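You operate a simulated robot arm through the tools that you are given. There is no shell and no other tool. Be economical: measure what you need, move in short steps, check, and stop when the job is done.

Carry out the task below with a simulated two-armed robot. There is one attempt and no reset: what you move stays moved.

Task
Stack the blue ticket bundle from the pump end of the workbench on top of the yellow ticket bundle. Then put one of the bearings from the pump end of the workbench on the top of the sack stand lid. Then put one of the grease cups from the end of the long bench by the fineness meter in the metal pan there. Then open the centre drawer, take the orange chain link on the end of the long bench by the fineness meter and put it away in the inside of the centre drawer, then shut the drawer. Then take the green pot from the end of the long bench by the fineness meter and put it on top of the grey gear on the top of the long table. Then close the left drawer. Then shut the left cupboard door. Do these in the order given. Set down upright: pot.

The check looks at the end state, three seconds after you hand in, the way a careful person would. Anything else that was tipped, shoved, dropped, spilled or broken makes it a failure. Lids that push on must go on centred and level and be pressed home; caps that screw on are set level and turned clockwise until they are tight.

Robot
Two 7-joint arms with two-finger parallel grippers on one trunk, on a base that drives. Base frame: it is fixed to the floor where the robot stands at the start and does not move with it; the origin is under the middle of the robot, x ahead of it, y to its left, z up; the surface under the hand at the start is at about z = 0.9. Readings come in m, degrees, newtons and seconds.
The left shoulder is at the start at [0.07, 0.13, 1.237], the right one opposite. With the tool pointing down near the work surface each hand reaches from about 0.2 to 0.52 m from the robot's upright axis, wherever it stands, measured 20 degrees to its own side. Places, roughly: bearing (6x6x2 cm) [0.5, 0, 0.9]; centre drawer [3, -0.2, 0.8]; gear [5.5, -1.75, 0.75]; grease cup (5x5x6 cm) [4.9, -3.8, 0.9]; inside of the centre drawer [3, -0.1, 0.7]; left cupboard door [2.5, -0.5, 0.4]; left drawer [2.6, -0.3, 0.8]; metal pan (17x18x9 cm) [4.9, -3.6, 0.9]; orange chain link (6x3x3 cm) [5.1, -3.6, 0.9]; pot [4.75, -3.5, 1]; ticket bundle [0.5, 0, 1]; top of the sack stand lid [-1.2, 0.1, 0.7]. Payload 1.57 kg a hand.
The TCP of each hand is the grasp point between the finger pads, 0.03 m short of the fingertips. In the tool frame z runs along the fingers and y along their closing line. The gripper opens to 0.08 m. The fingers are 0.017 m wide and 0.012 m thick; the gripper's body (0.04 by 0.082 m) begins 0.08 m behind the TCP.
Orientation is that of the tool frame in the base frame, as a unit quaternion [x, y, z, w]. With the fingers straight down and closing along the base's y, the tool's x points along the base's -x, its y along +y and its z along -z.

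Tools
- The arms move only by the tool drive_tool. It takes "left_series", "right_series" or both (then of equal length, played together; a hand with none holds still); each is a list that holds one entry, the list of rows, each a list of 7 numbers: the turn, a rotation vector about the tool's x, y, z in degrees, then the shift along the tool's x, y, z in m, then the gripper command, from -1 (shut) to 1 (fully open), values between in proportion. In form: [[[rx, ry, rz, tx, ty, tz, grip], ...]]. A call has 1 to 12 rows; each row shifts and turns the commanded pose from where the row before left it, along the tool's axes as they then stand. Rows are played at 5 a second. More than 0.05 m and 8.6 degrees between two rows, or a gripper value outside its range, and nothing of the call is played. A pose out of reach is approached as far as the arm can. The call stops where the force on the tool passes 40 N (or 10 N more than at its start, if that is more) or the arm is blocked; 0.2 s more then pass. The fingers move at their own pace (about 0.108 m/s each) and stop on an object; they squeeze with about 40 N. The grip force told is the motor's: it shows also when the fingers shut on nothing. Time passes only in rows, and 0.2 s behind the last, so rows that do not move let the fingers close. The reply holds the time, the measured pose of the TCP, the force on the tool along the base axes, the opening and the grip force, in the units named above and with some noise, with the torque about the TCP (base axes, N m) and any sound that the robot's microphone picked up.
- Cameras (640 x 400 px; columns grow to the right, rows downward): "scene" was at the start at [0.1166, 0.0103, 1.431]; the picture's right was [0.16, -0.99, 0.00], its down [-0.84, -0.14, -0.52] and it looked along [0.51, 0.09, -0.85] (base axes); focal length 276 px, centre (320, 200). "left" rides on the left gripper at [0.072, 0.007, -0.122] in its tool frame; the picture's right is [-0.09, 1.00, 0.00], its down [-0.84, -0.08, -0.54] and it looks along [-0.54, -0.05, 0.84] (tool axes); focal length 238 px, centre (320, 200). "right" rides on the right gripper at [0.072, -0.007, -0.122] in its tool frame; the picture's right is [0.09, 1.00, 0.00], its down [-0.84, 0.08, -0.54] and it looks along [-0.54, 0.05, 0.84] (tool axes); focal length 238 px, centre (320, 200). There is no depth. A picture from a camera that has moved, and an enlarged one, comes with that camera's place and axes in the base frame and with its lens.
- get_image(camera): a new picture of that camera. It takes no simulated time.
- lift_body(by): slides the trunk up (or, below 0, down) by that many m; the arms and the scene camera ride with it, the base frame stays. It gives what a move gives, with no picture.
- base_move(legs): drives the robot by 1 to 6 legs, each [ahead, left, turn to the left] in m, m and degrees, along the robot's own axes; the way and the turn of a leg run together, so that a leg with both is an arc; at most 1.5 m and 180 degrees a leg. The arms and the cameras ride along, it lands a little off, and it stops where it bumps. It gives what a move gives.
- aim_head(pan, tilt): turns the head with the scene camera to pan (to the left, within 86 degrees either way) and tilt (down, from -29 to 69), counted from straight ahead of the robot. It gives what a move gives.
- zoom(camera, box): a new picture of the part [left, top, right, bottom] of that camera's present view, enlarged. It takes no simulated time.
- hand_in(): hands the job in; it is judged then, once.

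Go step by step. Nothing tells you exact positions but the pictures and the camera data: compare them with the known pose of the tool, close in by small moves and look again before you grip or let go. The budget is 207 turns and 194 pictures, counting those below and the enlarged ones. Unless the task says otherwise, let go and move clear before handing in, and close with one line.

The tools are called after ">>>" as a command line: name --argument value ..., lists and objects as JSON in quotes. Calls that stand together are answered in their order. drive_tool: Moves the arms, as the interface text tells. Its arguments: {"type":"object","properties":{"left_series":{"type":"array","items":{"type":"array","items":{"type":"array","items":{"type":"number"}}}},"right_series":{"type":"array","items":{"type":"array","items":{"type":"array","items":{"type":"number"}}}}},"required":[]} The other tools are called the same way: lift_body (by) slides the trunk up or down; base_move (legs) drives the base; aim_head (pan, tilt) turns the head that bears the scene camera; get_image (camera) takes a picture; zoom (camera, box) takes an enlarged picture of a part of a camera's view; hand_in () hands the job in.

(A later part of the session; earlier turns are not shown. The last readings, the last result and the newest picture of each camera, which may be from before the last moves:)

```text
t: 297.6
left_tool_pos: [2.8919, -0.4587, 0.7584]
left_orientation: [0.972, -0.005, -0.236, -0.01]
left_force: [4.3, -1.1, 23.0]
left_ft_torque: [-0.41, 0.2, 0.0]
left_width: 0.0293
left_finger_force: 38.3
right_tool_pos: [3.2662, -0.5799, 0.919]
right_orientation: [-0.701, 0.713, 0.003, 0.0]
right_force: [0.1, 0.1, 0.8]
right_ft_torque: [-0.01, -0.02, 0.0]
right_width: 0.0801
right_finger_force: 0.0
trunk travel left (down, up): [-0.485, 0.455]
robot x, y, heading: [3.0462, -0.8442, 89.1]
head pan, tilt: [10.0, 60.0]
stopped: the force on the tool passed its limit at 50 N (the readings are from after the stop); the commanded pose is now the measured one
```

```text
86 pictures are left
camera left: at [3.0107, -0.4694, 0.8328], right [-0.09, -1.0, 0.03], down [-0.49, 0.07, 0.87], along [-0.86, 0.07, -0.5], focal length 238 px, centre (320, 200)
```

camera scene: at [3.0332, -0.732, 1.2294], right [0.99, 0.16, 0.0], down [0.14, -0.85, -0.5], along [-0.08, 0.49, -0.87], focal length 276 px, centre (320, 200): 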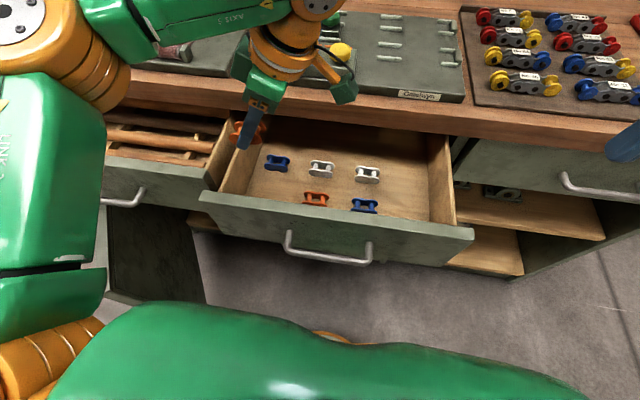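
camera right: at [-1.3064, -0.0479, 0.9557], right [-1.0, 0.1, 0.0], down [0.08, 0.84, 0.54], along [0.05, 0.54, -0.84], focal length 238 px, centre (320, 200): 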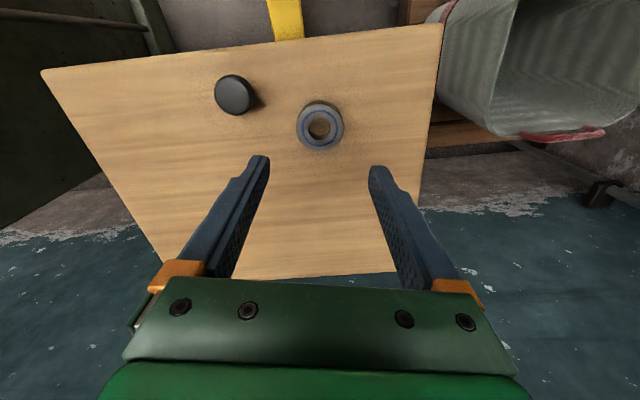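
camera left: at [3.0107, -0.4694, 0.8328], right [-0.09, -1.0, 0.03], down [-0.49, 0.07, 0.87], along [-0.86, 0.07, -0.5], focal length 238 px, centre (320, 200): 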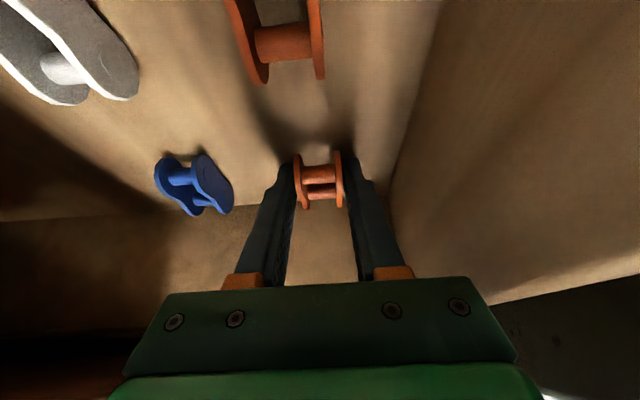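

Contact with the drawer floor. I ease up 3 mm, open modestly and rise by trunk.

>>> lift_body --by 0.003

>>> drive_tool --left_series '[[[0, 0, 0, 0, 0, 0, 0.15], [0, 0, 0, 0, 0, 0, 0.15], [0, 0, 0, 0, 0, 0, 0.15], [0, 0, 0, 0, 0, -0.03, 0.15], [0, 0, 0, 0, 0, -0.03, 0.15], [0, 0, 0, 0, 0, -0.03, 0.15], [0, 0, 0, 0, 0, 0, 0.15]]]'

>>> lift_body --by 0.2

>>> get_image --camera "left"

>>> get_image --camera "scene"

```text
t: 298.1
left_tool_pos: [2.8883, -0.4577, 0.758]
left_orientation: [0.972, -0.004, -0.234, -0.006]
left_force: [0.4, 0.2, 3.8]
left_ft_torque: [-0.09, 0.1, 0.02]
left_width: 0.0294
left_finger_force: 39.1
right_tool_pos: [3.2635, -0.5795, 0.9221]
right_orientation: [-0.702, 0.712, 0.0, 0.0]
right_force: [0.0, 0.5, -0.3]
right_ft_torque: [-0.01, 0.01, 0.04]
right_width: 0.0801
right_finger_force: 0.1
trunk travel left (down, up): [-0.488, 0.452]
robot x, y, heading: [3.0453, -0.8463, 89.3]
head pan, tilt: [10.0, 60.0]
```

```text
t: 299.7
left_tool_pos: [2.9281, -0.4585, 0.8391]
left_orientation: [0.972, -0.004, -0.235, -0.007]
left_force: [-0.6, -0.3, -0.4]
left_ft_torque: [-0.01, 0.01, 0.0]
left_width: 0.046
left_finger_force: 0.1
right_tool_pos: [3.2626, -0.5773, 0.9222]
right_orientation: [-0.703, 0.712, 0.001, 0.001]
right_force: [0.1, 0.0, 0.0]
right_ft_torque: [0.01, 0.02, 0.07]
right_width: 0.0801
right_finger_force: 0.0
trunk travel left (down, up): [-0.488, 0.452]
robot x, y, heading: [3.0429, -0.8455, 89.1]
head pan, tilt: [10.0, 60.0]
```

```text
t: 301.9
left_tool_pos: [2.9276, -0.4589, 1.0373]
left_orientation: [0.972, -0.005, -0.234, -0.007]
left_force: [-0.1, 0.1, -0.5]
left_ft_torque: [-0.01, -0.04, -0.01]
left_width: 0.0461
left_finger_force: 0.0
right_tool_pos: [3.264, -0.5769, 1.1229]
right_orientation: [-0.702, 0.712, 0.001, 0.001]
right_force: [-0.4, -0.4, 0.9]
right_ft_torque: [-0.01, 0.01, -0.03]
right_width: 0.0802
right_finger_force: 0.0
trunk travel left (down, up): [-0.688, 0.252]
robot x, y, heading: [3.0444, -0.8432, 89.5]
head pan, tilt: [10.0, 60.0]
```

```text
85 pictures are left
camera left: at [3.0478, -0.4675, 1.1139], right [-0.09, -1.0, 0.03], down [-0.5, 0.07, 0.86], along [-0.86, 0.07, -0.5], focal length 238 px, centre (320, 200)
```

left: 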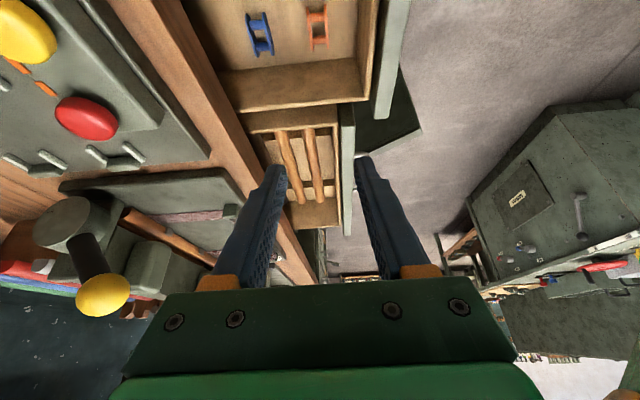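

```text
84 pictures are left
camera scene: at [3.0336, -0.7319, 1.2419], right [0.99, 0.16, 0.0], down [0.14, -0.86, -0.5], along [-0.08, 0.49, -0.87], focal length 276 px, centre (320, 200)
```

scene: 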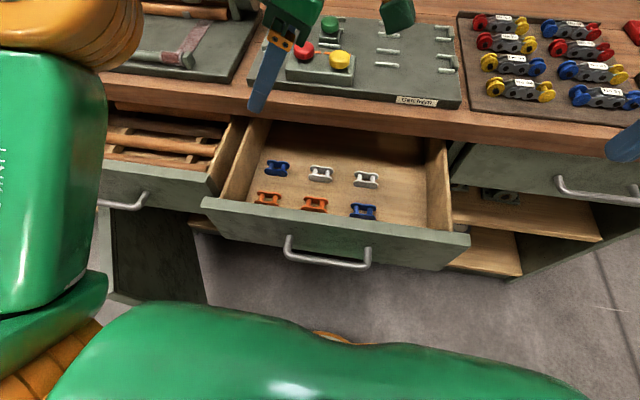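

The link lies flat in the drawer. Next I shut it: back off, swing the hand back to lean forward at about 45° with fingers closed, and push the drawer front.

>>> base_move --legs '[[-0.3, 0, 0]]'

>>> drive_tool --left_series '[[[3.72, 0, 7.31, 0, 0, 0, -1], [3.72, 0, 7.31, 0, 0, 0, -1], [3.72, 0, 7.31, 0, 0, 0, -1], [3.72, 0, 7.31, 0, 0, 0, -1], [3.72, 0, 7.31, 0, 0, 0, -1], [3.72, 0, 7.31, 0, 0, 0, -1], [3.72, 0, 7.31, 0, 0, 0, -1], [3.72, 0, 7.31, 0, 0, 0, -1], [3.72, 0, 7.31, 0, 0, 0, -1], [3.72, 0, 7.31, 0, 0, 0, -1], [3.72, 0, 7.31, 0, 0, 0, -1], [0, 0, 0, 0, 0, 0, -1]]]'

>>> drive_tool --left_series '[[[0, -8, 0, 0, 0, 0, -1], [0, -8, 0, 0, 0, 0, -1], [0, 0, 0, 0, 0, 0, -1]]]'

>>> aim_head --pan 10 --tilt 50

>>> get_image --camera "scene"

```text
t: 303.9
left_tool_pos: [2.9232, -0.7578, 1.0374]
left_orientation: [0.972, -0.002, -0.235, -0.005]
left_force: [-0.1, 0.6, -0.2]
left_ft_torque: [-0.06, -0.01, 0.04]
left_width: 0.046
left_finger_force: 0.0
right_tool_pos: [3.2581, -0.8762, 1.1209]
right_orientation: [-0.703, 0.711, 0.0, 0.0]
right_force: [-0.1, -0.2, 0.2]
right_ft_torque: [-0.04, 0.0, 0.02]
right_width: 0.0803
right_finger_force: 0.2
trunk travel left (down, up): [-0.688, 0.252]
robot x, y, heading: [3.043, -1.1465, 89.6]
head pan, tilt: [10.0, 60.0]
```

```text
t: 306.5
left_tool_pos: [2.9236, -0.7594, 1.0394]
left_orientation: [-0.682, 0.691, 0.169, 0.169]
left_force: [-0.1, -0.2, -0.1]
left_ft_torque: [0.01, -0.03, -0.02]
left_width: 0.0001
left_finger_force: 21.0
right_tool_pos: [3.2587, -0.8763, 1.122]
right_orientation: [-0.703, 0.711, 0.002, 0.001]
right_force: [0.2, 0.2, -0.1]
right_ft_torque: [0.0, 0.01, -0.01]
right_width: 0.08
right_finger_force: 0.0
trunk travel left (down, up): [-0.688, 0.252]
robot x, y, heading: [3.0443, -1.1486, 89.4]
head pan, tilt: [10.0, 60.0]
```

```text
t: 307.3
left_tool_pos: [2.9235, -0.7596, 1.0387]
left_orientation: [-0.653, 0.66, 0.262, 0.264]
left_force: [-0.2, 0.2, 0.2]
left_ft_torque: [0.0, 0.03, 0.02]
left_width: 0.0001
left_finger_force: 21.2
right_tool_pos: [3.2586, -0.8768, 1.1216]
right_orientation: [-0.703, 0.711, 0.0, 0.001]
right_force: [-0.2, 0.0, 0.2]
right_ft_torque: [-0.01, 0.06, 0.02]
right_width: 0.0801
right_finger_force: 0.1
trunk travel left (down, up): [-0.688, 0.252]
robot x, y, heading: [3.0392, -1.1489, 89.3]
head pan, tilt: [10.0, 60.0]
```

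```text
t: 308.1
left_tool_pos: [2.9225, -0.7606, 1.0388]
left_orientation: [-0.652, 0.661, 0.261, 0.265]
left_force: [0.2, -0.6, 0.6]
left_ft_torque: [0.0, -0.04, -0.01]
left_width: 0.0001
left_finger_force: 21.2
right_tool_pos: [3.2579, -0.8765, 1.1215]
right_orientation: [-0.703, 0.711, 0.0, 0.0]
right_force: [0.2, 0.6, -0.6]
right_ft_torque: [-0.01, 0.01, -0.01]
right_width: 0.08
right_finger_force: 0.0
trunk travel left (down, up): [-0.688, 0.252]
robot x, y, heading: [3.0356, -1.1473, 89.5]
head pan, tilt: [10.0, 50.0]
```

```text
83 pictures are left
camera scene: at [3.0275, -1.0224, 1.2545], right [0.99, 0.16, 0.0], down [0.12, -0.76, -0.64], along [-0.1, 0.63, -0.77], focal length 276 px, centre (320, 200)
```

scene: 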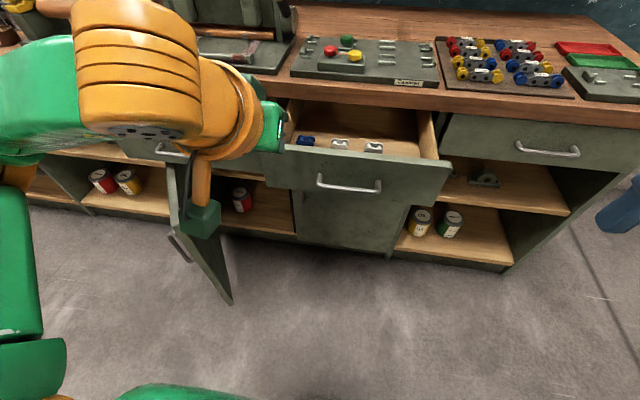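

I shift right 9 cm, lower so the fingertips are at the drawer-front height above its bar, and drive forward to push.

>>> base_move --legs '[[0, -0.1, 0]]'

>>> lift_body --by -0.208

>>> base_move --legs '[[0.16, 0, 0]]'

>>> get_image --camera "scene"

>>> get_image --camera "left"

```text
t: 309.2
left_tool_pos: [3.0198, -0.7623, 1.0385]
left_orientation: [-0.654, 0.659, 0.262, 0.265]
left_force: [-1.8, 0.2, -0.1]
left_ft_torque: [0.01, -0.01, 0.0]
left_width: 0.0001
left_finger_force: 21.6
right_tool_pos: [3.3554, -0.8774, 1.1225]
right_orientation: [-0.704, 0.71, 0.0, 0.001]
right_force: [0.0, 0.7, -0.4]
right_ft_torque: [0.02, 0.0, 0.0]
right_width: 0.0798
right_finger_force: 0.1
trunk travel left (down, up): [-0.688, 0.252]
robot x, y, heading: [3.1416, -1.1502, 89.4]
head pan, tilt: [10.0, 50.0]
```

```text
t: 311.4
left_tool_pos: [3.0223, -0.7607, 0.8315]
left_orientation: [-0.653, 0.66, 0.262, 0.263]
left_force: [-0.1, -0.6, -0.6]
left_ft_torque: [0.01, 0.0, 0.01]
left_width: 0.0
left_finger_force: 21.6
right_tool_pos: [3.3576, -0.8774, 0.9144]
right_orientation: [-0.704, 0.71, 0.001, 0.001]
right_force: [0.5, 0.0, 0.2]
right_ft_torque: [-0.01, 0.02, 0.01]
right_width: 0.08
right_finger_force: 0.0
trunk travel left (down, up): [-0.48, 0.46]
robot x, y, heading: [3.1391, -1.1446, 89.5]
head pan, tilt: [10.0, 50.0]
```

```text
t: 312.8
left_tool_pos: [3.022, -0.6022, 0.8309]
left_orientation: [-0.653, 0.66, 0.262, 0.264]
left_force: [-0.3, -0.3, 0.3]
left_ft_torque: [0.02, -0.01, -0.04]
left_width: 0.0
left_finger_force: 20.8
right_tool_pos: [3.3579, -0.7188, 0.9144]
right_orientation: [-0.706, 0.709, 0.001, 0.001]
right_force: [0.2, 0.6, -0.4]
right_ft_torque: [-0.01, -0.03, 0.01]
right_width: 0.0802
right_finger_force: 0.1
trunk travel left (down, up): [-0.48, 0.46]
robot x, y, heading: [3.1425, -0.992, 89.5]
head pan, tilt: [10.0, 50.0]
```

```text
82 pictures are left
camera scene: at [3.1282, -0.8645, 1.0465], right [0.99, 0.17, 0.0], down [0.13, -0.76, -0.64], along [-0.11, 0.63, -0.77], focal length 276 px, centre (320, 200)
```

scene: 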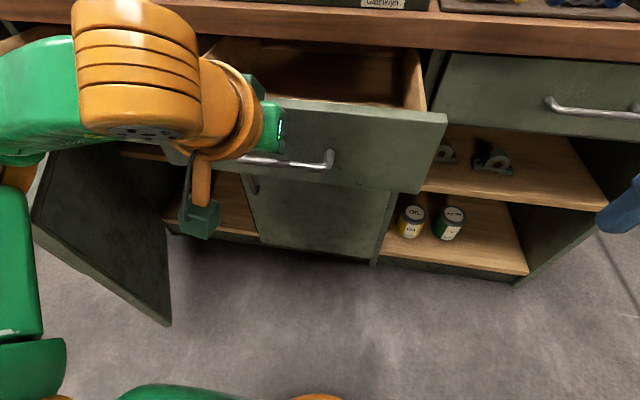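

```text
81 pictures are left
camera left: at [3.0146, -0.7387, 0.8693], right [-1.0, 0.07, 0.07], down [0.08, 0.23, 0.97], along [0.06, 0.97, -0.24], focal length 238 px, centre (320, 200)
```

left: 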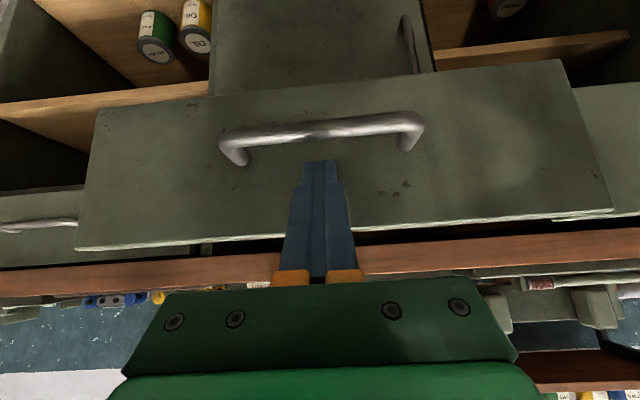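

The fingertips are just above the bar, facing the panel. I push forward.

>>> base_move --legs '[[0.2, 0, 0]]'

>>> get_image --camera "scene"

>>> get_image --camera "left"

```text
t: 314.4
left_tool_pos: [3.0234, -0.4022, 0.8313]
left_orientation: [-0.654, 0.659, 0.262, 0.263]
left_force: [-0.7, -0.2, 0.1]
left_ft_torque: [0.01, 0.01, 0.03]
left_width: 0.0
left_finger_force: 22.0
right_tool_pos: [3.3593, -0.5156, 0.914]
right_orientation: [-0.704, 0.71, 0.001, 0.001]
right_force: [0.1, -0.3, 0.5]
right_ft_torque: [-0.02, 0.01, -0.01]
right_width: 0.08
right_finger_force: 0.0
trunk travel left (down, up): [-0.48, 0.46]
robot x, y, heading: [3.1416, -0.7872, 89.6]
head pan, tilt: [10.0, 50.0]
```

```text
80 pictures are left
camera scene: at [3.1294, -0.6631, 1.0465], right [0.99, 0.17, 0.0], down [0.13, -0.76, -0.64], along [-0.11, 0.63, -0.77], focal length 276 px, centre (320, 200)
```

scene: 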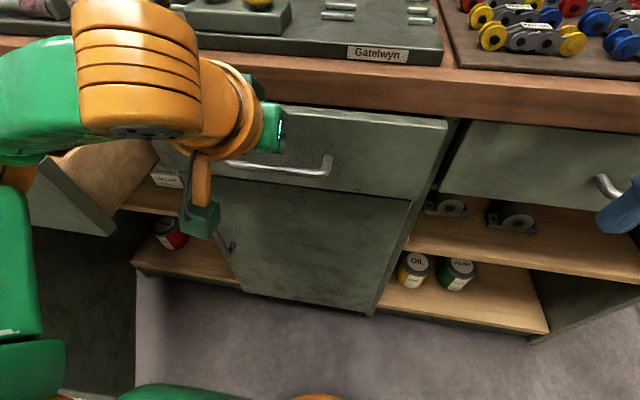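

```text
79 pictures are left
camera left: at [3.0158, -0.5372, 0.8693], right [-1.0, 0.07, 0.07], down [0.08, 0.23, 0.97], along [0.06, 0.97, -0.24], focal length 238 px, centre (320, 200)
```

left: 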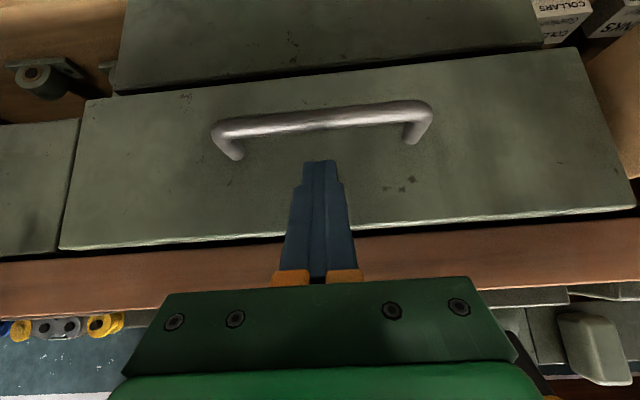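

Sliding well. Another 5 cm to press it home.

>>> base_move --legs '[[0.055, 0, 0]]'

>>> get_image --camera "scene"

>>> get_image --camera "left"

```text
t: 315.4
left_tool_pos: [3.0242, -0.3653, 0.8325]
left_orientation: [-0.654, 0.66, 0.262, 0.261]
left_force: [0.1, -11.2, 4.1]
left_ft_torque: [-0.11, -0.01, 0.0]
left_width: 0.0
left_finger_force: 21.4
right_tool_pos: [3.3608, -0.477, 0.9155]
right_orientation: [-0.705, 0.709, 0.002, 0.002]
right_force: [0.4, -0.5, -0.3]
right_ft_torque: [0.02, -0.02, 0.02]
right_width: 0.0801
right_finger_force: 0.0
trunk travel left (down, up): [-0.48, 0.46]
robot x, y, heading: [3.1438, -0.7455, 89.8]
head pan, tilt: [10.0, 50.0]
stopped in leg 1: the force on the tool passed its limit at 104 N (the readings are from after the stop); the commanded pose is now the measured one
```

```text
78 pictures are left
camera scene: at [3.1297, -0.6241, 1.0471], right [0.99, 0.17, 0.0], down [0.13, -0.75, -0.65], along [-0.11, 0.64, -0.76], focal length 276 px, centre (320, 200)
```

scene: 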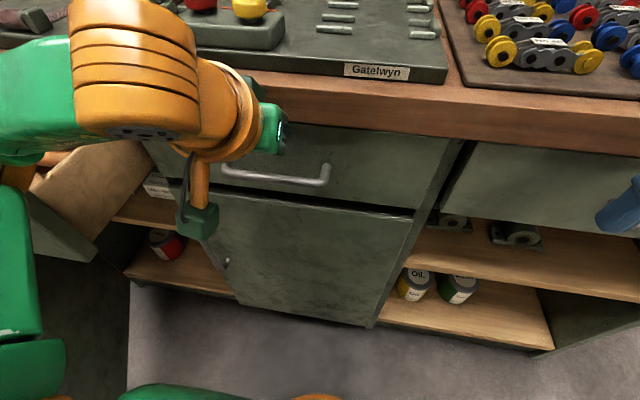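

```text
77 pictures are left
camera left: at [3.0156, -0.5003, 0.8712], right [-0.99, 0.08, 0.07], down [0.08, 0.23, 0.97], along [0.06, 0.97, -0.24], focal length 238 px, centre (320, 200)
```

left: 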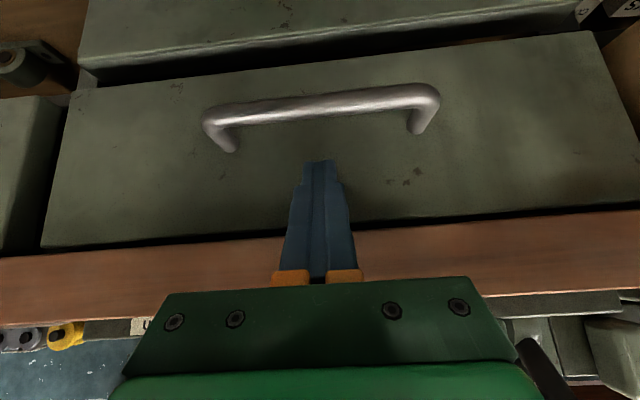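

The drawer is shut against its stop. Next the green pot: I back off, raise the trunk, straighten the left hand, and drive back to the long bench end.

>>> base_move --legs '[[-0.6, 0, 0]]'

>>> drive_tool --left_series '[[[0, 8, 0, 0, 0, 0, 0], [0, 8, 0, 0, 0, 0, 0], [0, 8, 0, 0, 0, 0, 0], [0, 8, 0, 0, 0, 0, 0], [0, 8, 0, 0, 0, 0, 0], [0, 3.5, 0, 0, 0, 0, 0], [0, 0, 0, 0.03, 0, -0.03, 0], [0, 0, 0, 0.03, 0, -0.03, 0], [0, 0, 0, 0, 0, 0, 0]]]'

>>> lift_body --by 0.395

>>> base_move --legs '[[-1.2, 0, 0], [0, -0.9, 0], [0, 0, -179.5]]'

```text
t: 318.7
left_tool_pos: [3.0229, -0.9418, 0.8302]
left_orientation: [-0.653, 0.663, 0.259, 0.26]
left_force: [0.0, 0.0, -0.4]
left_ft_torque: [0.01, 0.03, -0.01]
left_width: 0.0
left_finger_force: 21.1
right_tool_pos: [3.3562, -1.0552, 0.9141]
right_orientation: [-0.703, 0.711, 0.001, 0.001]
right_force: [-0.6, -0.4, -0.2]
right_ft_torque: [0.01, -0.04, 0.0]
right_width: 0.0803
right_finger_force: 0.0
trunk travel left (down, up): [-0.48, 0.46]
robot x, y, heading: [3.1447, -1.3277, 89.5]
head pan, tilt: [10.0, 50.0]
```

```text
t: 320.7
left_tool_pos: [3.0213, -0.9993, 0.8915]
left_orientation: [-0.702, 0.712, -0.001, -0.004]
left_force: [0.2, -0.4, 0.7]
left_ft_torque: [-0.02, -0.01, 0.0]
left_width: 0.0401
left_finger_force: 0.1
right_tool_pos: [3.3569, -1.0537, 0.9142]
right_orientation: [-0.704, 0.71, 0.0, 0.0]
right_force: [0.7, 0.2, 0.4]
right_ft_torque: [-0.01, -0.01, 0.0]
right_width: 0.08
right_finger_force: 0.0
trunk travel left (down, up): [-0.48, 0.46]
robot x, y, heading: [3.1387, -1.329, 89.3]
head pan, tilt: [10.0, 50.0]
```

```text
t: 324.5
left_tool_pos: [3.0228, -0.9998, 1.2867]
left_orientation: [-0.702, 0.712, -0.001, -0.004]
left_force: [0.7, 0.0, 1.0]
left_ft_torque: [0.02, 0.02, -0.02]
left_width: 0.04
left_finger_force: 0.0
right_tool_pos: [3.3562, -1.0549, 1.3082]
right_orientation: [-0.704, 0.71, 0.0, 0.001]
right_force: [0.6, 0.2, 0.3]
right_ft_torque: [-0.02, 0.01, 0.02]
right_width: 0.0801
right_finger_force: 0.2
trunk travel left (down, up): [-0.875, 0.065]
robot x, y, heading: [3.1392, -1.3259, 89.5]
head pan, tilt: [10.0, 50.0]
```

```text
t: 342.1
left_tool_pos: [4.1327, -2.856, 1.2867]
left_orientation: [0.708, 0.706, 0.003, -0.002]
left_force: [-0.2, -0.6, -0.1]
left_ft_torque: [-0.01, 0.0, 0.0]
left_width: 0.0399
left_finger_force: 0.1
right_tool_pos: [3.7965, -2.8036, 1.3079]
right_orientation: [0.707, 0.708, 0.0, 0.001]
right_force: [-0.1, 0.8, 0.0]
right_ft_torque: [0.0, -0.01, 0.0]
right_width: 0.0801
right_finger_force: 0.2
trunk travel left (down, up): [-0.875, 0.065]
robot x, y, heading: [4.0103, -2.5318, -90.1]
head pan, tilt: [10.0, 50.0]
```

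I slide to the bench end and look at the pots.

>>> base_move --legs '[[0.3, 0, 0], [0, 0.9, 0], [0.12, 0, 0]]'

>>> aim_head --pan -10 --tilt 55

>>> get_image --camera "scene"

>>> get_image --camera "right"

```text
t: 349.3
left_tool_pos: [5.0414, -3.2434, 1.2889]
left_orientation: [0.696, 0.718, 0.003, 0.0]
left_force: [-0.5, -0.2, -0.2]
left_ft_torque: [-0.04, 0.03, 0.02]
left_width: 0.0398
left_finger_force: 0.0
right_tool_pos: [4.7041, -3.2036, 1.3107]
right_orientation: [0.695, 0.719, -0.003, 0.002]
right_force: [-0.2, 0.8, 0.3]
right_ft_torque: [-0.04, -0.03, 0.04]
right_width: 0.0799
right_finger_force: 0.0
trunk travel left (down, up): [-0.875, 0.065]
robot x, y, heading: [4.9075, -2.9229, -88.0]
head pan, tilt: [10.0, 50.0]
```

```text
t: 350.1
left_tool_pos: [5.0397, -3.2492, 1.2864]
left_orientation: [0.697, 0.717, 0.005, -0.002]
left_force: [0.3, -0.1, -0.1]
left_ft_torque: [0.03, 0.01, 0.05]
left_width: 0.0399
left_finger_force: 0.0
right_tool_pos: [4.7037, -3.2089, 1.3096]
right_orientation: [0.695, 0.719, 0.001, 0.0]
right_force: [-0.1, -0.1, -0.7]
right_ft_torque: [0.01, 0.01, -0.01]
right_width: 0.0802
right_finger_force: 0.0
trunk travel left (down, up): [-0.875, 0.065]
robot x, y, heading: [4.9113, -2.9276, -88.1]
head pan, tilt: [-10.0, 55.0]
```

```text
76 pictures are left
camera scene: at [4.9002, -3.0514, 1.435], right [-0.99, 0.14, 0.0], down [0.11, 0.81, -0.57], along [-0.08, -0.57, -0.82], focal length 276 px, centre (320, 200)
```

scene: 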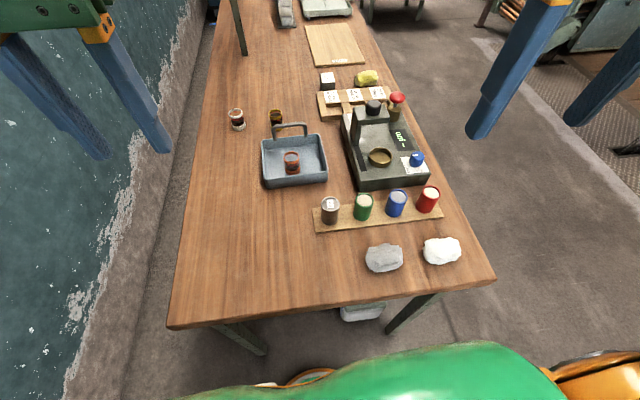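

```text
75 pictures are left
camera right: at [4.6951, -3.1384, 1.4308], right [0.99, 0.13, 0.0], down [0.11, -0.83, 0.54], along [0.07, -0.54, -0.84], focal length 238 px, centre (320, 200)
```

right: 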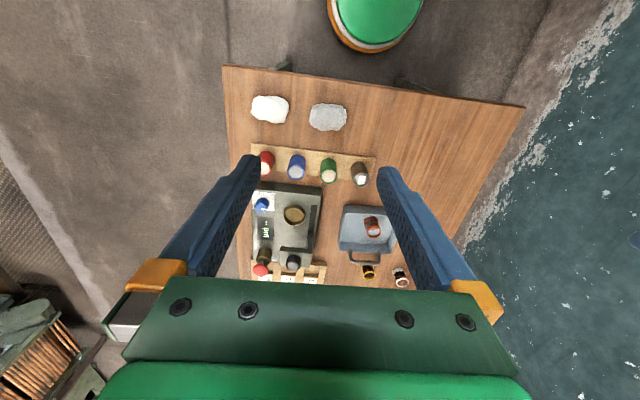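

The green pot is at (4.749, -3.394). I step up and bring the right hand over it.

>>> base_move --legs '[[0.045, 0, 0]]'

>>> drive_tool --right_series '[[[0, 0, 0, -0.02, 0.0055, 0.042, 1], [0, 0, 0, -0.02, 0.0055, 0.042, 1], [0, 0, 0, -0.02, 0.0055, 0.042, 1], [0, 0, 0, -0.02, 0.0055, 0.042, 1], [0, 0, 0, -0.02, 0.0055, 0.042, 0.6], [0, 0, 0, -0.02, 0.0055, 0.042, 0.6], [0, 0, 0, -0.02, 0.0055, 0.042, 0.6], [0, 0, 0, 0, 0, 0, 0.6]]]'

>>> get_image --camera "right"

>>> get_image --camera "scene"

```text
t: 351.1
left_tool_pos: [5.0426, -3.2859, 1.2891]
left_orientation: [0.696, 0.718, 0.001, 0.002]
left_force: [-0.1, 0.7, 0.5]
left_ft_torque: [-0.11, 0.0, 0.02]
left_width: 0.0402
left_finger_force: 0.1
right_tool_pos: [4.7055, -3.2458, 1.3107]
right_orientation: [0.694, 0.719, -0.003, 0.004]
right_force: [-0.3, 0.9, 0.9]
right_ft_torque: [-0.1, 0.03, 0.0]
right_width: 0.0801
right_finger_force: 0.1
trunk travel left (down, up): [-0.875, 0.065]
robot x, y, heading: [4.9104, -2.9742, -88.0]
head pan, tilt: [-10.0, 55.0]
```

```text
t: 352.9
left_tool_pos: [5.0437, -3.2948, 1.2855]
left_orientation: [0.697, 0.717, 0.005, -0.001]
left_force: [-0.6, 0.6, -0.8]
left_ft_torque: [-0.01, 0.02, 0.0]
left_width: 0.04
left_finger_force: 0.1
right_tool_pos: [4.7483, -3.395, 1.016]
right_orientation: [0.694, 0.72, -0.001, 0.0]
right_force: [0.4, 0.3, -0.1]
right_ft_torque: [-0.01, 0.02, 0.03]
right_width: 0.0641
right_finger_force: 0.1
trunk travel left (down, up): [-0.875, 0.065]
robot x, y, heading: [4.9123, -2.9729, -88.0]
head pan, tilt: [-10.0, 55.0]
```

```text
74 pictures are left
camera right: at [4.7387, -3.3234, 1.1367], right [0.99, 0.13, 0.0], down [0.11, -0.83, 0.54], along [0.07, -0.54, -0.84], focal length 238 px, centre (320, 200)
```

right: 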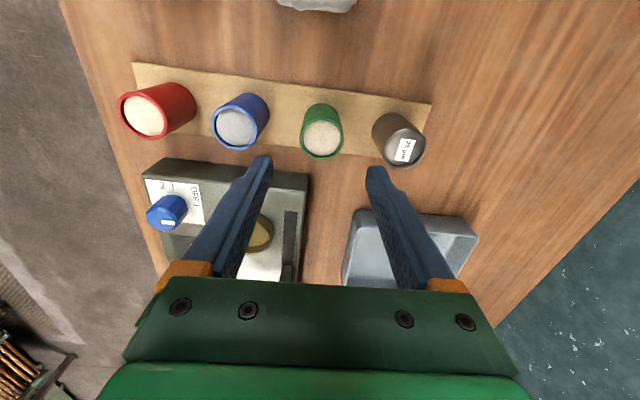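

```text
73 pictures are left
camera scene: at [4.9019, -3.0973, 1.435], right [-0.99, 0.14, 0.0], down [0.11, 0.81, -0.57], along [-0.08, -0.57, -0.82], focal length 276 px, centre (320, 200)
```

scene: 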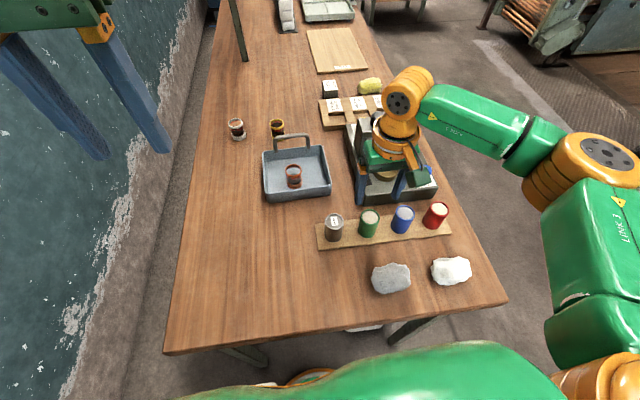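

Lined up. I lower 11.5 cm around the pot and close.

>>> drive_tool --right_series '[[[0, 0, 0, 0, 0.001, 0.04, 0.6], [0, 0, 0, 0, 0, 0.04, 0.6], [0, 0, 0, 0, 0, 0.025, 0.6], [0, 0, 0, 0, 0, 0.01, 0.6], [0, 0, 0, 0, 0, 0, 0.6]]]'

>>> get_image --camera "right"

```text
t: 354.1
left_tool_pos: [5.0437, -3.2959, 1.287]
left_orientation: [0.696, 0.718, 0.004, -0.001]
left_force: [0.1, -1.0, -0.4]
left_ft_torque: [0.01, -0.02, -0.03]
left_width: 0.0401
left_finger_force: 0.0
right_tool_pos: [4.7507, -3.3942, 0.8996]
right_orientation: [0.695, 0.719, -0.001, 0.0]
right_force: [0.6, -0.5, 0.2]
right_ft_torque: [-0.02, 0.01, -0.01]
right_width: 0.0641
right_finger_force: 0.0
trunk travel left (down, up): [-0.875, 0.065]
robot x, y, heading: [4.9142, -2.9755, -87.5]
head pan, tilt: [-10.0, 55.0]
```

```text
72 pictures are left
camera right: at [4.7417, -3.3231, 1.022], right [0.99, 0.13, 0.0], down [0.11, -0.83, 0.54], along [0.07, -0.54, -0.84], focal length 238 px, centre (320, 200)
```

right: 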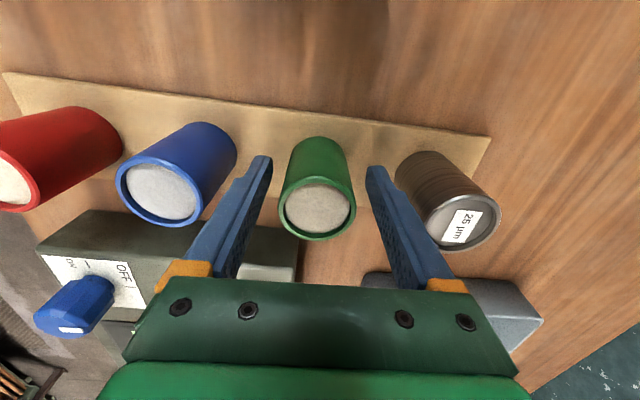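

The pot sits centred between the fingers. Close and lift.

>>> drive_tool --right_series '[[[0, 0, 0, 0, 0, 0, -1], [0, 0, 0, 0, 0, 0, -1], [0, 0, 0, 0, 0, 0, -1], [0, 0, 0, 0, 0, 0, -1], [0, 0, 0, 0, 0, -0.02, -1], [0, 0, 0, 0, 0, -0.035, -1], [0, 0, 0, 0, 0, -0.04, -1], [0, 0, 0, 0, 0, -0.04, -1], [0, 0, 0, 0, 0, -0.03, -1], [0, 0, 0, 0, 0, 0, -1]]]'

>>> get_image --camera "right"

```text
t: 356.2
left_tool_pos: [5.0432, -3.2955, 1.2862]
left_orientation: [0.696, 0.718, 0.004, -0.001]
left_force: [-0.3, -0.1, -0.7]
left_ft_torque: [-0.05, 0.01, 0.0]
left_width: 0.0398
left_finger_force: 0.0
right_tool_pos: [4.7498, -3.3938, 1.0649]
right_orientation: [0.695, 0.719, -0.002, 0.0]
right_force: [-0.5, 0.1, -0.6]
right_ft_torque: [0.04, 0.01, 0.02]
right_width: 0.041
right_finger_force: 39.8
trunk travel left (down, up): [-0.875, 0.065]
robot x, y, heading: [4.9107, -2.9753, -88.0]
head pan, tilt: [-10.0, 55.0]
```

```text
71 pictures are left
camera right: at [4.7398, -3.3222, 1.1856], right [0.99, 0.13, 0.0], down [0.11, -0.83, 0.54], along [0.07, -0.54, -0.84], focal length 238 px, centre (320, 200)
```

right: 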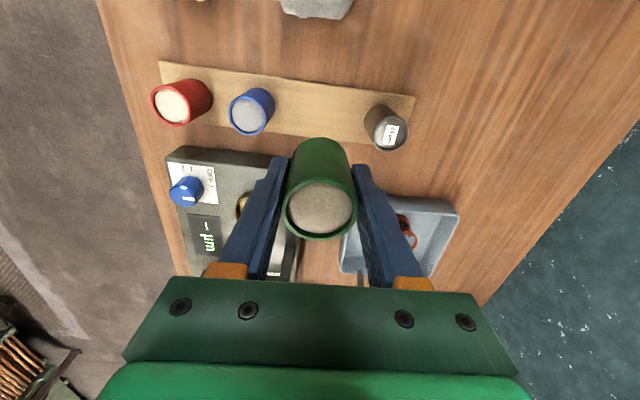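

Pot held upright. I carry it to the table further along the far wall and look for the gear.

>>> base_move --legs '[[-0.2, 0, 0], [0, -0.65, 0], [0, 0, 88], [0, 0.8, 0]]'

>>> aim_head --pan 0 --tilt 30

>>> get_image --camera "scene"

```text
t: 368.7
left_tool_pos: [4.5949, -1.8716, 1.2871]
left_orientation: [0.009, 1.0, 0.003, -0.004]
left_force: [0.4, 0.3, -0.5]
left_ft_torque: [-0.02, 0.03, -0.02]
left_width: 0.0399
left_finger_force: 0.0
right_tool_pos: [4.6782, -2.1715, 1.0638]
right_orientation: [0.007, 1.0, 0.001, 0.001]
right_force: [-0.1, -0.3, -0.8]
right_ft_torque: [-0.03, -0.03, 0.0]
right_width: 0.0407
right_finger_force: 40.5
trunk travel left (down, up): [-0.875, 0.065]
robot x, y, heading: [4.2664, -1.9834, -0.9]
head pan, tilt: [-10.0, 55.0]
```

```text
t: 369.6
left_tool_pos: [4.5951, -1.8711, 1.2857]
left_orientation: [0.008, 1.0, 0.002, -0.003]
left_force: [0.7, -0.1, 0.0]
left_ft_torque: [0.01, -0.02, -0.01]
left_width: 0.0402
left_finger_force: 0.0
right_tool_pos: [4.6771, -2.1689, 1.0634]
right_orientation: [0.007, 1.0, 0.0, 0.002]
right_force: [-0.7, 0.5, 0.1]
right_ft_torque: [0.05, 0.03, 0.0]
right_width: 0.0409
right_finger_force: 39.6
trunk travel left (down, up): [-0.875, 0.065]
robot x, y, heading: [4.2679, -1.9875, -1.0]
head pan, tilt: [0.0, 30.0]
```

```text
70 pictures are left
camera scene: at [4.4079, -1.9904, 1.471], right [-0.01, -1.0, 0.0], down [-0.5, 0.01, -0.87], along [0.87, -0.01, -0.5], focal length 276 px, centre (320, 200)
```

scene: 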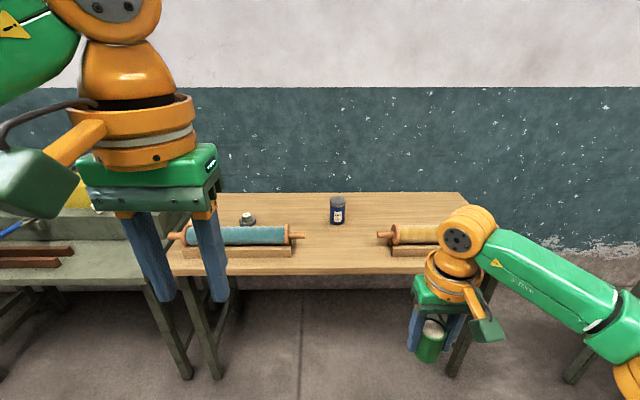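

>>> zoom --camera "scene" --box '[180, 180, 480, 290]'

```text
2.13 times, centred on (330, 235) of scene
camera zoom: at [4.4079, -1.9904, 1.471], right [-0.01, -1.0, 0.0], down [-0.5, 0.01, -0.87], along [0.87, -0.01, -0.5], focal length 589 px, centre (299, 125)
```

zoom: 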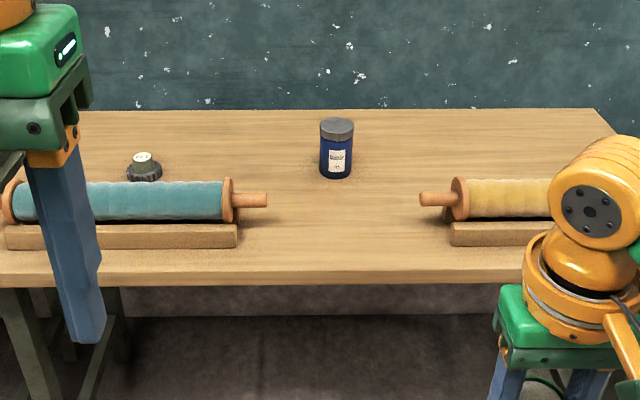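

The gear (grey, with a hub) stands behind the blue roller near (5.45, -1.68). I move nearer and look from above.

>>> base_move --legs '[[0, 0.43, 1], [0.5, 0, 0]]'

>>> aim_head --pan -10 --tilt 45

>>> get_image --camera "scene"

>>> get_image --camera "right"

```text
t: 374.8
left_tool_pos: [5.0989, -1.4448, 1.287]
left_orientation: [0.01, 1.0, 0.001, -0.002]
left_force: [0.6, 0.2, -0.3]
left_ft_torque: [-0.02, -0.01, 0.0]
left_width: 0.04
left_finger_force: 0.1
right_tool_pos: [5.1807, -1.7432, 1.0646]
right_orientation: [0.008, 1.0, 0.0, 0.002]
right_force: [-0.4, -0.2, -0.6]
right_ft_torque: [-0.02, -0.01, 0.01]
right_width: 0.0408
right_finger_force: 40.2
trunk travel left (down, up): [-0.875, 0.065]
robot x, y, heading: [4.7714, -1.5599, -0.8]
head pan, tilt: [0.0, 30.0]
```

```text
t: 375.6
left_tool_pos: [5.1009, -1.4454, 1.2856]
left_orientation: [0.01, 1.0, 0.002, -0.003]
left_force: [0.1, -0.2, -0.1]
left_ft_torque: [-0.01, 0.02, 0.02]
left_width: 0.0399
left_finger_force: 0.1
right_tool_pos: [5.1829, -1.7427, 1.0637]
right_orientation: [0.008, 1.0, 0.0, 0.001]
right_force: [-0.3, -0.1, -0.9]
right_ft_torque: [-0.04, -0.01, -0.02]
right_width: 0.0409
right_finger_force: 40.3
trunk travel left (down, up): [-0.875, 0.065]
robot x, y, heading: [4.7699, -1.5591, -0.5]
head pan, tilt: [-10.0, 45.0]
```

```text
68 pictures are left
camera scene: at [4.9025, -1.5774, 1.4485], right [-0.19, -0.98, 0.0], down [-0.69, 0.13, -0.71], along [0.69, -0.13, -0.71], focal length 276 px, centre (320, 200)
```

scene: 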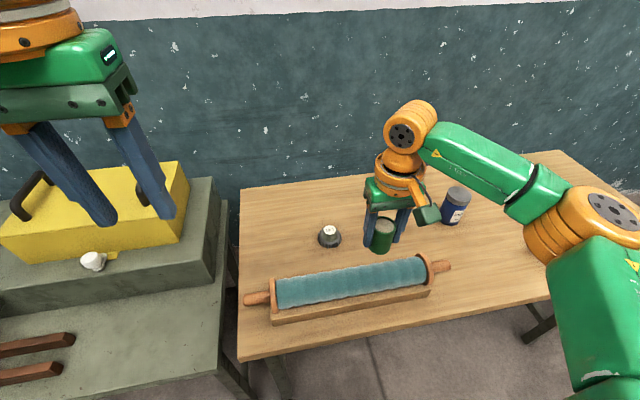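

```text
67 pictures are left
camera right: at [5.1108, -1.7495, 1.1853], right [-0.08, 1.0, 0.0], down [0.84, 0.06, 0.54], along [0.54, 0.04, -0.84], focal length 238 px, centre (320, 200)
```

right: 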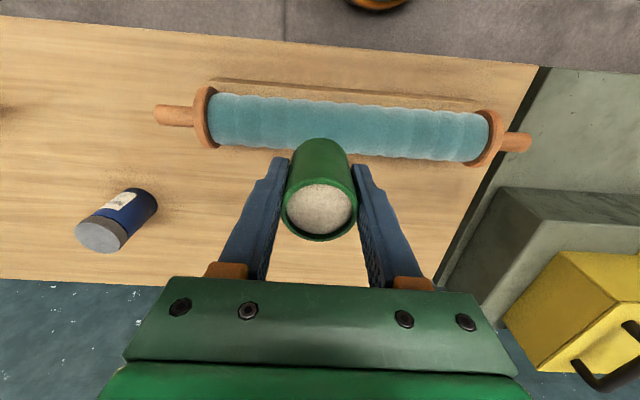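

I zoom in on the gear to see what its top is like.

>>> zoom --camera "scene" --box '[290, 200, 386, 260]'

```text
6.67 times, centred on (338, 230) of scene
camera zoom: at [4.9025, -1.5774, 1.4485], right [-0.19, -0.98, 0.0], down [-0.69, 0.13, -0.71], along [0.69, -0.13, -0.71], focal length 1842 px, centre (200, 0)
```

zoom: 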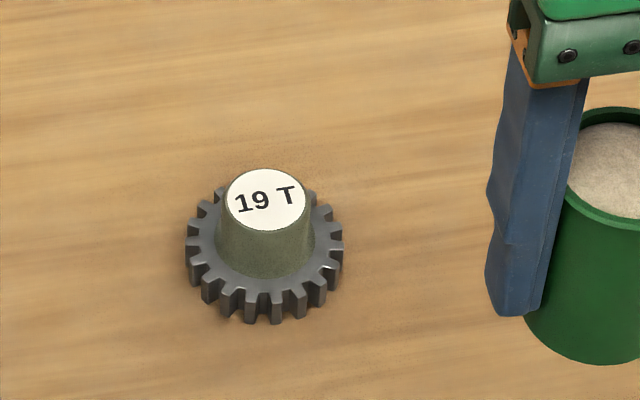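

The hub top is a 3.4 cm flat disc; the pot must be centred on it. I move up to the table, hold the hand aside, and measure the hub from two cameras.

>>> drive_tool --right_series '[[[0, 0, 0, 0.01, -0.04, 0, -1], [0, 0, 0, 0.01, -0.04, 0, -1], [0, 0, 0, 0.01, -0.04, 0, -1], [0, 0, 0, 0, 0, 0, -1]]]'

>>> base_move --legs '[[0.13, 0, 0]]'

>>> aim_head --pan -15 --tilt 55

>>> get_image --camera "scene"

>>> get_image --camera "right"

```text
t: 376.6
left_tool_pos: [5.1022, -1.4448, 1.2871]
left_orientation: [0.01, 1.0, 0.001, -0.003]
left_force: [0.0, -0.3, -0.5]
left_ft_torque: [-0.03, 0.04, 0.01]
left_width: 0.0398
left_finger_force: 0.1
right_tool_pos: [5.1497, -1.8634, 1.0649]
right_orientation: [0.008, 1.0, 0.0, 0.001]
right_force: [-0.4, -0.6, -0.2]
right_ft_torque: [0.0, 0.01, -0.01]
right_width: 0.0411
right_finger_force: 40.0
trunk travel left (down, up): [-0.875, 0.065]
robot x, y, heading: [4.7759, -1.5617, -0.5]
head pan, tilt: [-10.0, 45.0]
```

```text
t: 377.8
left_tool_pos: [5.2239, -1.4447, 1.2885]
left_orientation: [0.009, 1.0, 0.002, -0.001]
left_force: [-0.8, -0.3, -0.1]
left_ft_torque: [0.01, -0.01, -0.03]
left_width: 0.0399
left_finger_force: 0.0
right_tool_pos: [5.277, -1.8628, 1.0654]
right_orientation: [0.006, 1.0, -0.001, 0.002]
right_force: [0.0, -0.8, 0.4]
right_ft_torque: [-0.01, -0.06, -0.01]
right_width: 0.0408
right_finger_force: 39.7
trunk travel left (down, up): [-0.875, 0.065]
robot x, y, heading: [4.9021, -1.5598, -0.7]
head pan, tilt: [-10.0, 45.0]
```

```text
t: 378.6
left_tool_pos: [5.2277, -1.4465, 1.2878]
left_orientation: [0.009, 1.0, 0.002, -0.003]
left_force: [-0.7, -0.1, -0.4]
left_ft_torque: [0.02, 0.0, -0.01]
left_width: 0.04
left_finger_force: 0.1
right_tool_pos: [5.2797, -1.8639, 1.0639]
right_orientation: [0.006, 1.0, 0.0, 0.001]
right_force: [-0.5, -0.1, -0.6]
right_ft_torque: [0.02, 0.02, -0.03]
right_width: 0.041
right_finger_force: 40.3
trunk travel left (down, up): [-0.875, 0.065]
robot x, y, heading: [4.9009, -1.5606, -0.4]
head pan, tilt: [-15.0, 55.0]
```

```text
65 pictures are left
camera scene: at [5.02, -1.5832, 1.4351], right [-0.27, -0.96, 0.0], down [-0.79, 0.22, -0.57], along [0.55, -0.15, -0.82], focal length 276 px, centre (320, 200)
```

scene: 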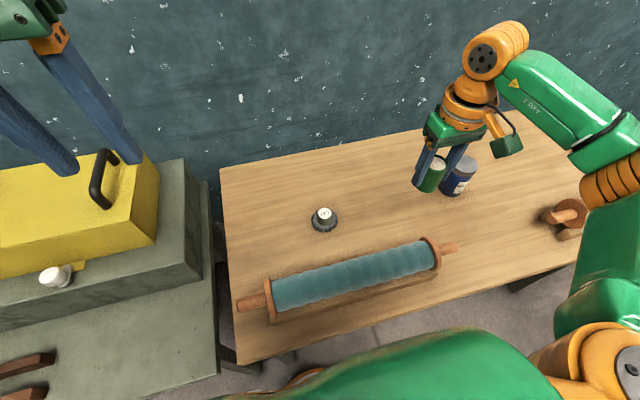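

```text
64 pictures are left
camera right: at [5.2074, -1.8709, 1.1861], right [-0.08, 1.0, 0.0], down [0.84, 0.07, 0.54], along [0.54, 0.04, -0.84], focal length 238 px, centre (320, 200)
```

right: 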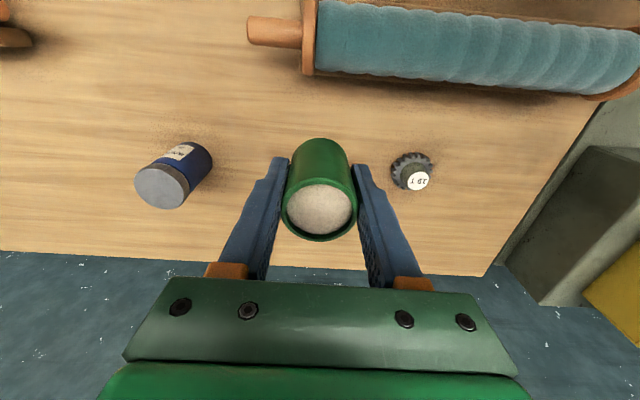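

>>> zoom --camera "scene" --box '[292, 190, 356, 240]'

>>> zoom --camera "right" --box '[380, 145, 444, 195]'

```text
8.00 times, centred on (324, 215) of scene
camera zoom: at [5.02, -1.5832, 1.4351], right [-0.27, -0.96, 0.0], down [-0.79, 0.22, -0.57], along [0.55, -0.15, -0.82], focal length 2210 px, centre (288, 80)
```

zoom: 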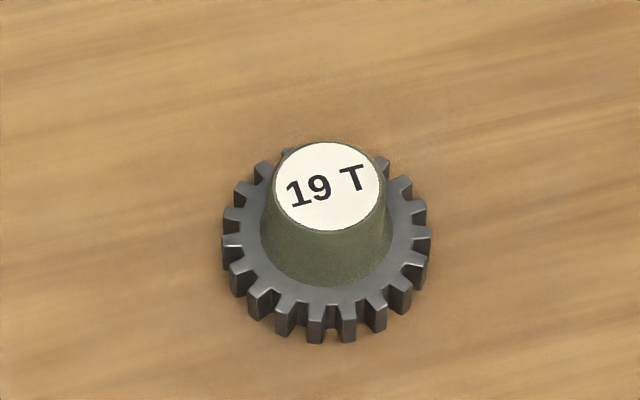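

```text
8.00 times, centred on (412, 170) of right
camera zoom: at [5.2074, -1.8709, 1.1861], right [-0.08, 1.0, 0.0], down [0.84, 0.07, 0.54], along [0.54, 0.04, -0.84], focal length 1907 px, centre (-416, 440)
```

zoom: 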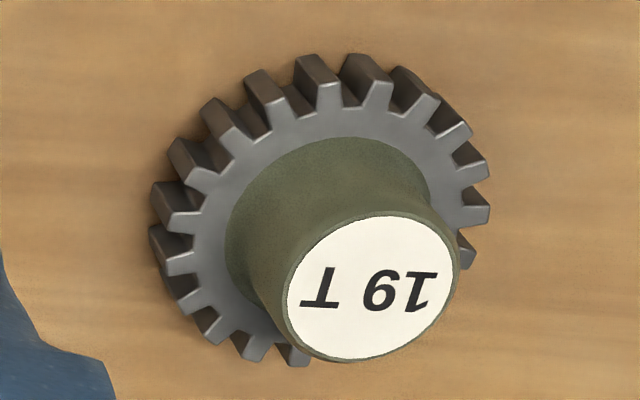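

Both cameras agree: hub top centre (5.381, -1.694, 0.834). I bring the pot close above it, then lower the trunk 12 cm.

>>> drive_tool --right_series '[[[0, 0, 0, -0.02, 0.0428, 0, -1], [0, 0, 0, -0.02, 0.0428, 0, -1], [0, 0, 0, -0.02, 0.0428, 0, -1], [0, 0, 0, -0.02, 0.0428, 0, -1], [0, 0, 0, 0, 0, 0, -1]]]'

>>> lift_body --by -0.12

>>> drive_tool --right_series '[[[0, 0, 0, -0.012, 0, 0, -1], [0, 0, 0, -0.012, 0, 0, -1], [0, 0, 0, 0, 0, 0, -1]]]'

>>> get_image --camera "scene"

```text
t: 379.8
left_tool_pos: [5.2281, -1.4461, 1.2875]
left_orientation: [0.008, 1.0, 0.001, -0.004]
left_force: [0.7, 0.2, 0.1]
left_ft_torque: [0.01, 0.0, 0.0]
left_width: 0.0402
left_finger_force: 0.0
right_tool_pos: [5.3595, -1.6958, 1.0642]
right_orientation: [0.006, 1.0, 0.0, 0.001]
right_force: [-0.1, -1.1, -1.0]
right_ft_torque: [0.02, 0.02, 0.03]
right_width: 0.0411
right_finger_force: 40.2
trunk travel left (down, up): [-0.875, 0.065]
robot x, y, heading: [4.9011, -1.5619, -0.7]
head pan, tilt: [-15.0, 55.0]
```

```text
t: 381.2
left_tool_pos: [5.2288, -1.445, 1.1669]
left_orientation: [0.008, 1.0, 0.002, -0.003]
left_force: [0.5, -0.7, -0.4]
left_ft_torque: [0.0, 0.01, -0.01]
left_width: 0.04
left_finger_force: 0.0
right_tool_pos: [5.3601, -1.696, 0.9449]
right_orientation: [0.007, 1.0, -0.001, 0.001]
right_force: [0.4, -0.8, 0.1]
right_ft_torque: [0.01, 0.01, -0.02]
right_width: 0.041
right_finger_force: 39.5
trunk travel left (down, up): [-0.755, 0.185]
robot x, y, heading: [4.9058, -1.5613, -0.6]
head pan, tilt: [-15.0, 55.0]
```

```text
t: 382.1
left_tool_pos: [5.2291, -1.4461, 1.1664]
left_orientation: [0.009, 1.0, 0.002, -0.003]
left_force: [0.2, 0.6, 0.5]
left_ft_torque: [-0.02, 0.02, -0.02]
left_width: 0.0402
left_finger_force: 0.0
right_tool_pos: [5.384, -1.6955, 0.9459]
right_orientation: [0.006, 1.0, 0.0, 0.001]
right_force: [0.2, 0.1, -0.4]
right_ft_torque: [0.04, -0.04, 0.0]
right_width: 0.0412
right_finger_force: 40.3
trunk travel left (down, up): [-0.755, 0.185]
robot x, y, heading: [4.8997, -1.5619, -0.6]
head pan, tilt: [-15.0, 55.0]
```

```text
61 pictures are left
camera scene: at [5.0202, -1.5833, 1.315], right [-0.27, -0.96, 0.0], down [-0.79, 0.22, -0.57], along [0.55, -0.15, -0.82], focal length 276 px, centre (320, 200)
```

scene: 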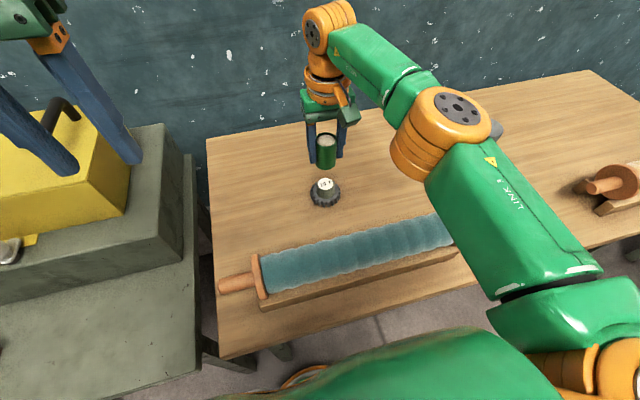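

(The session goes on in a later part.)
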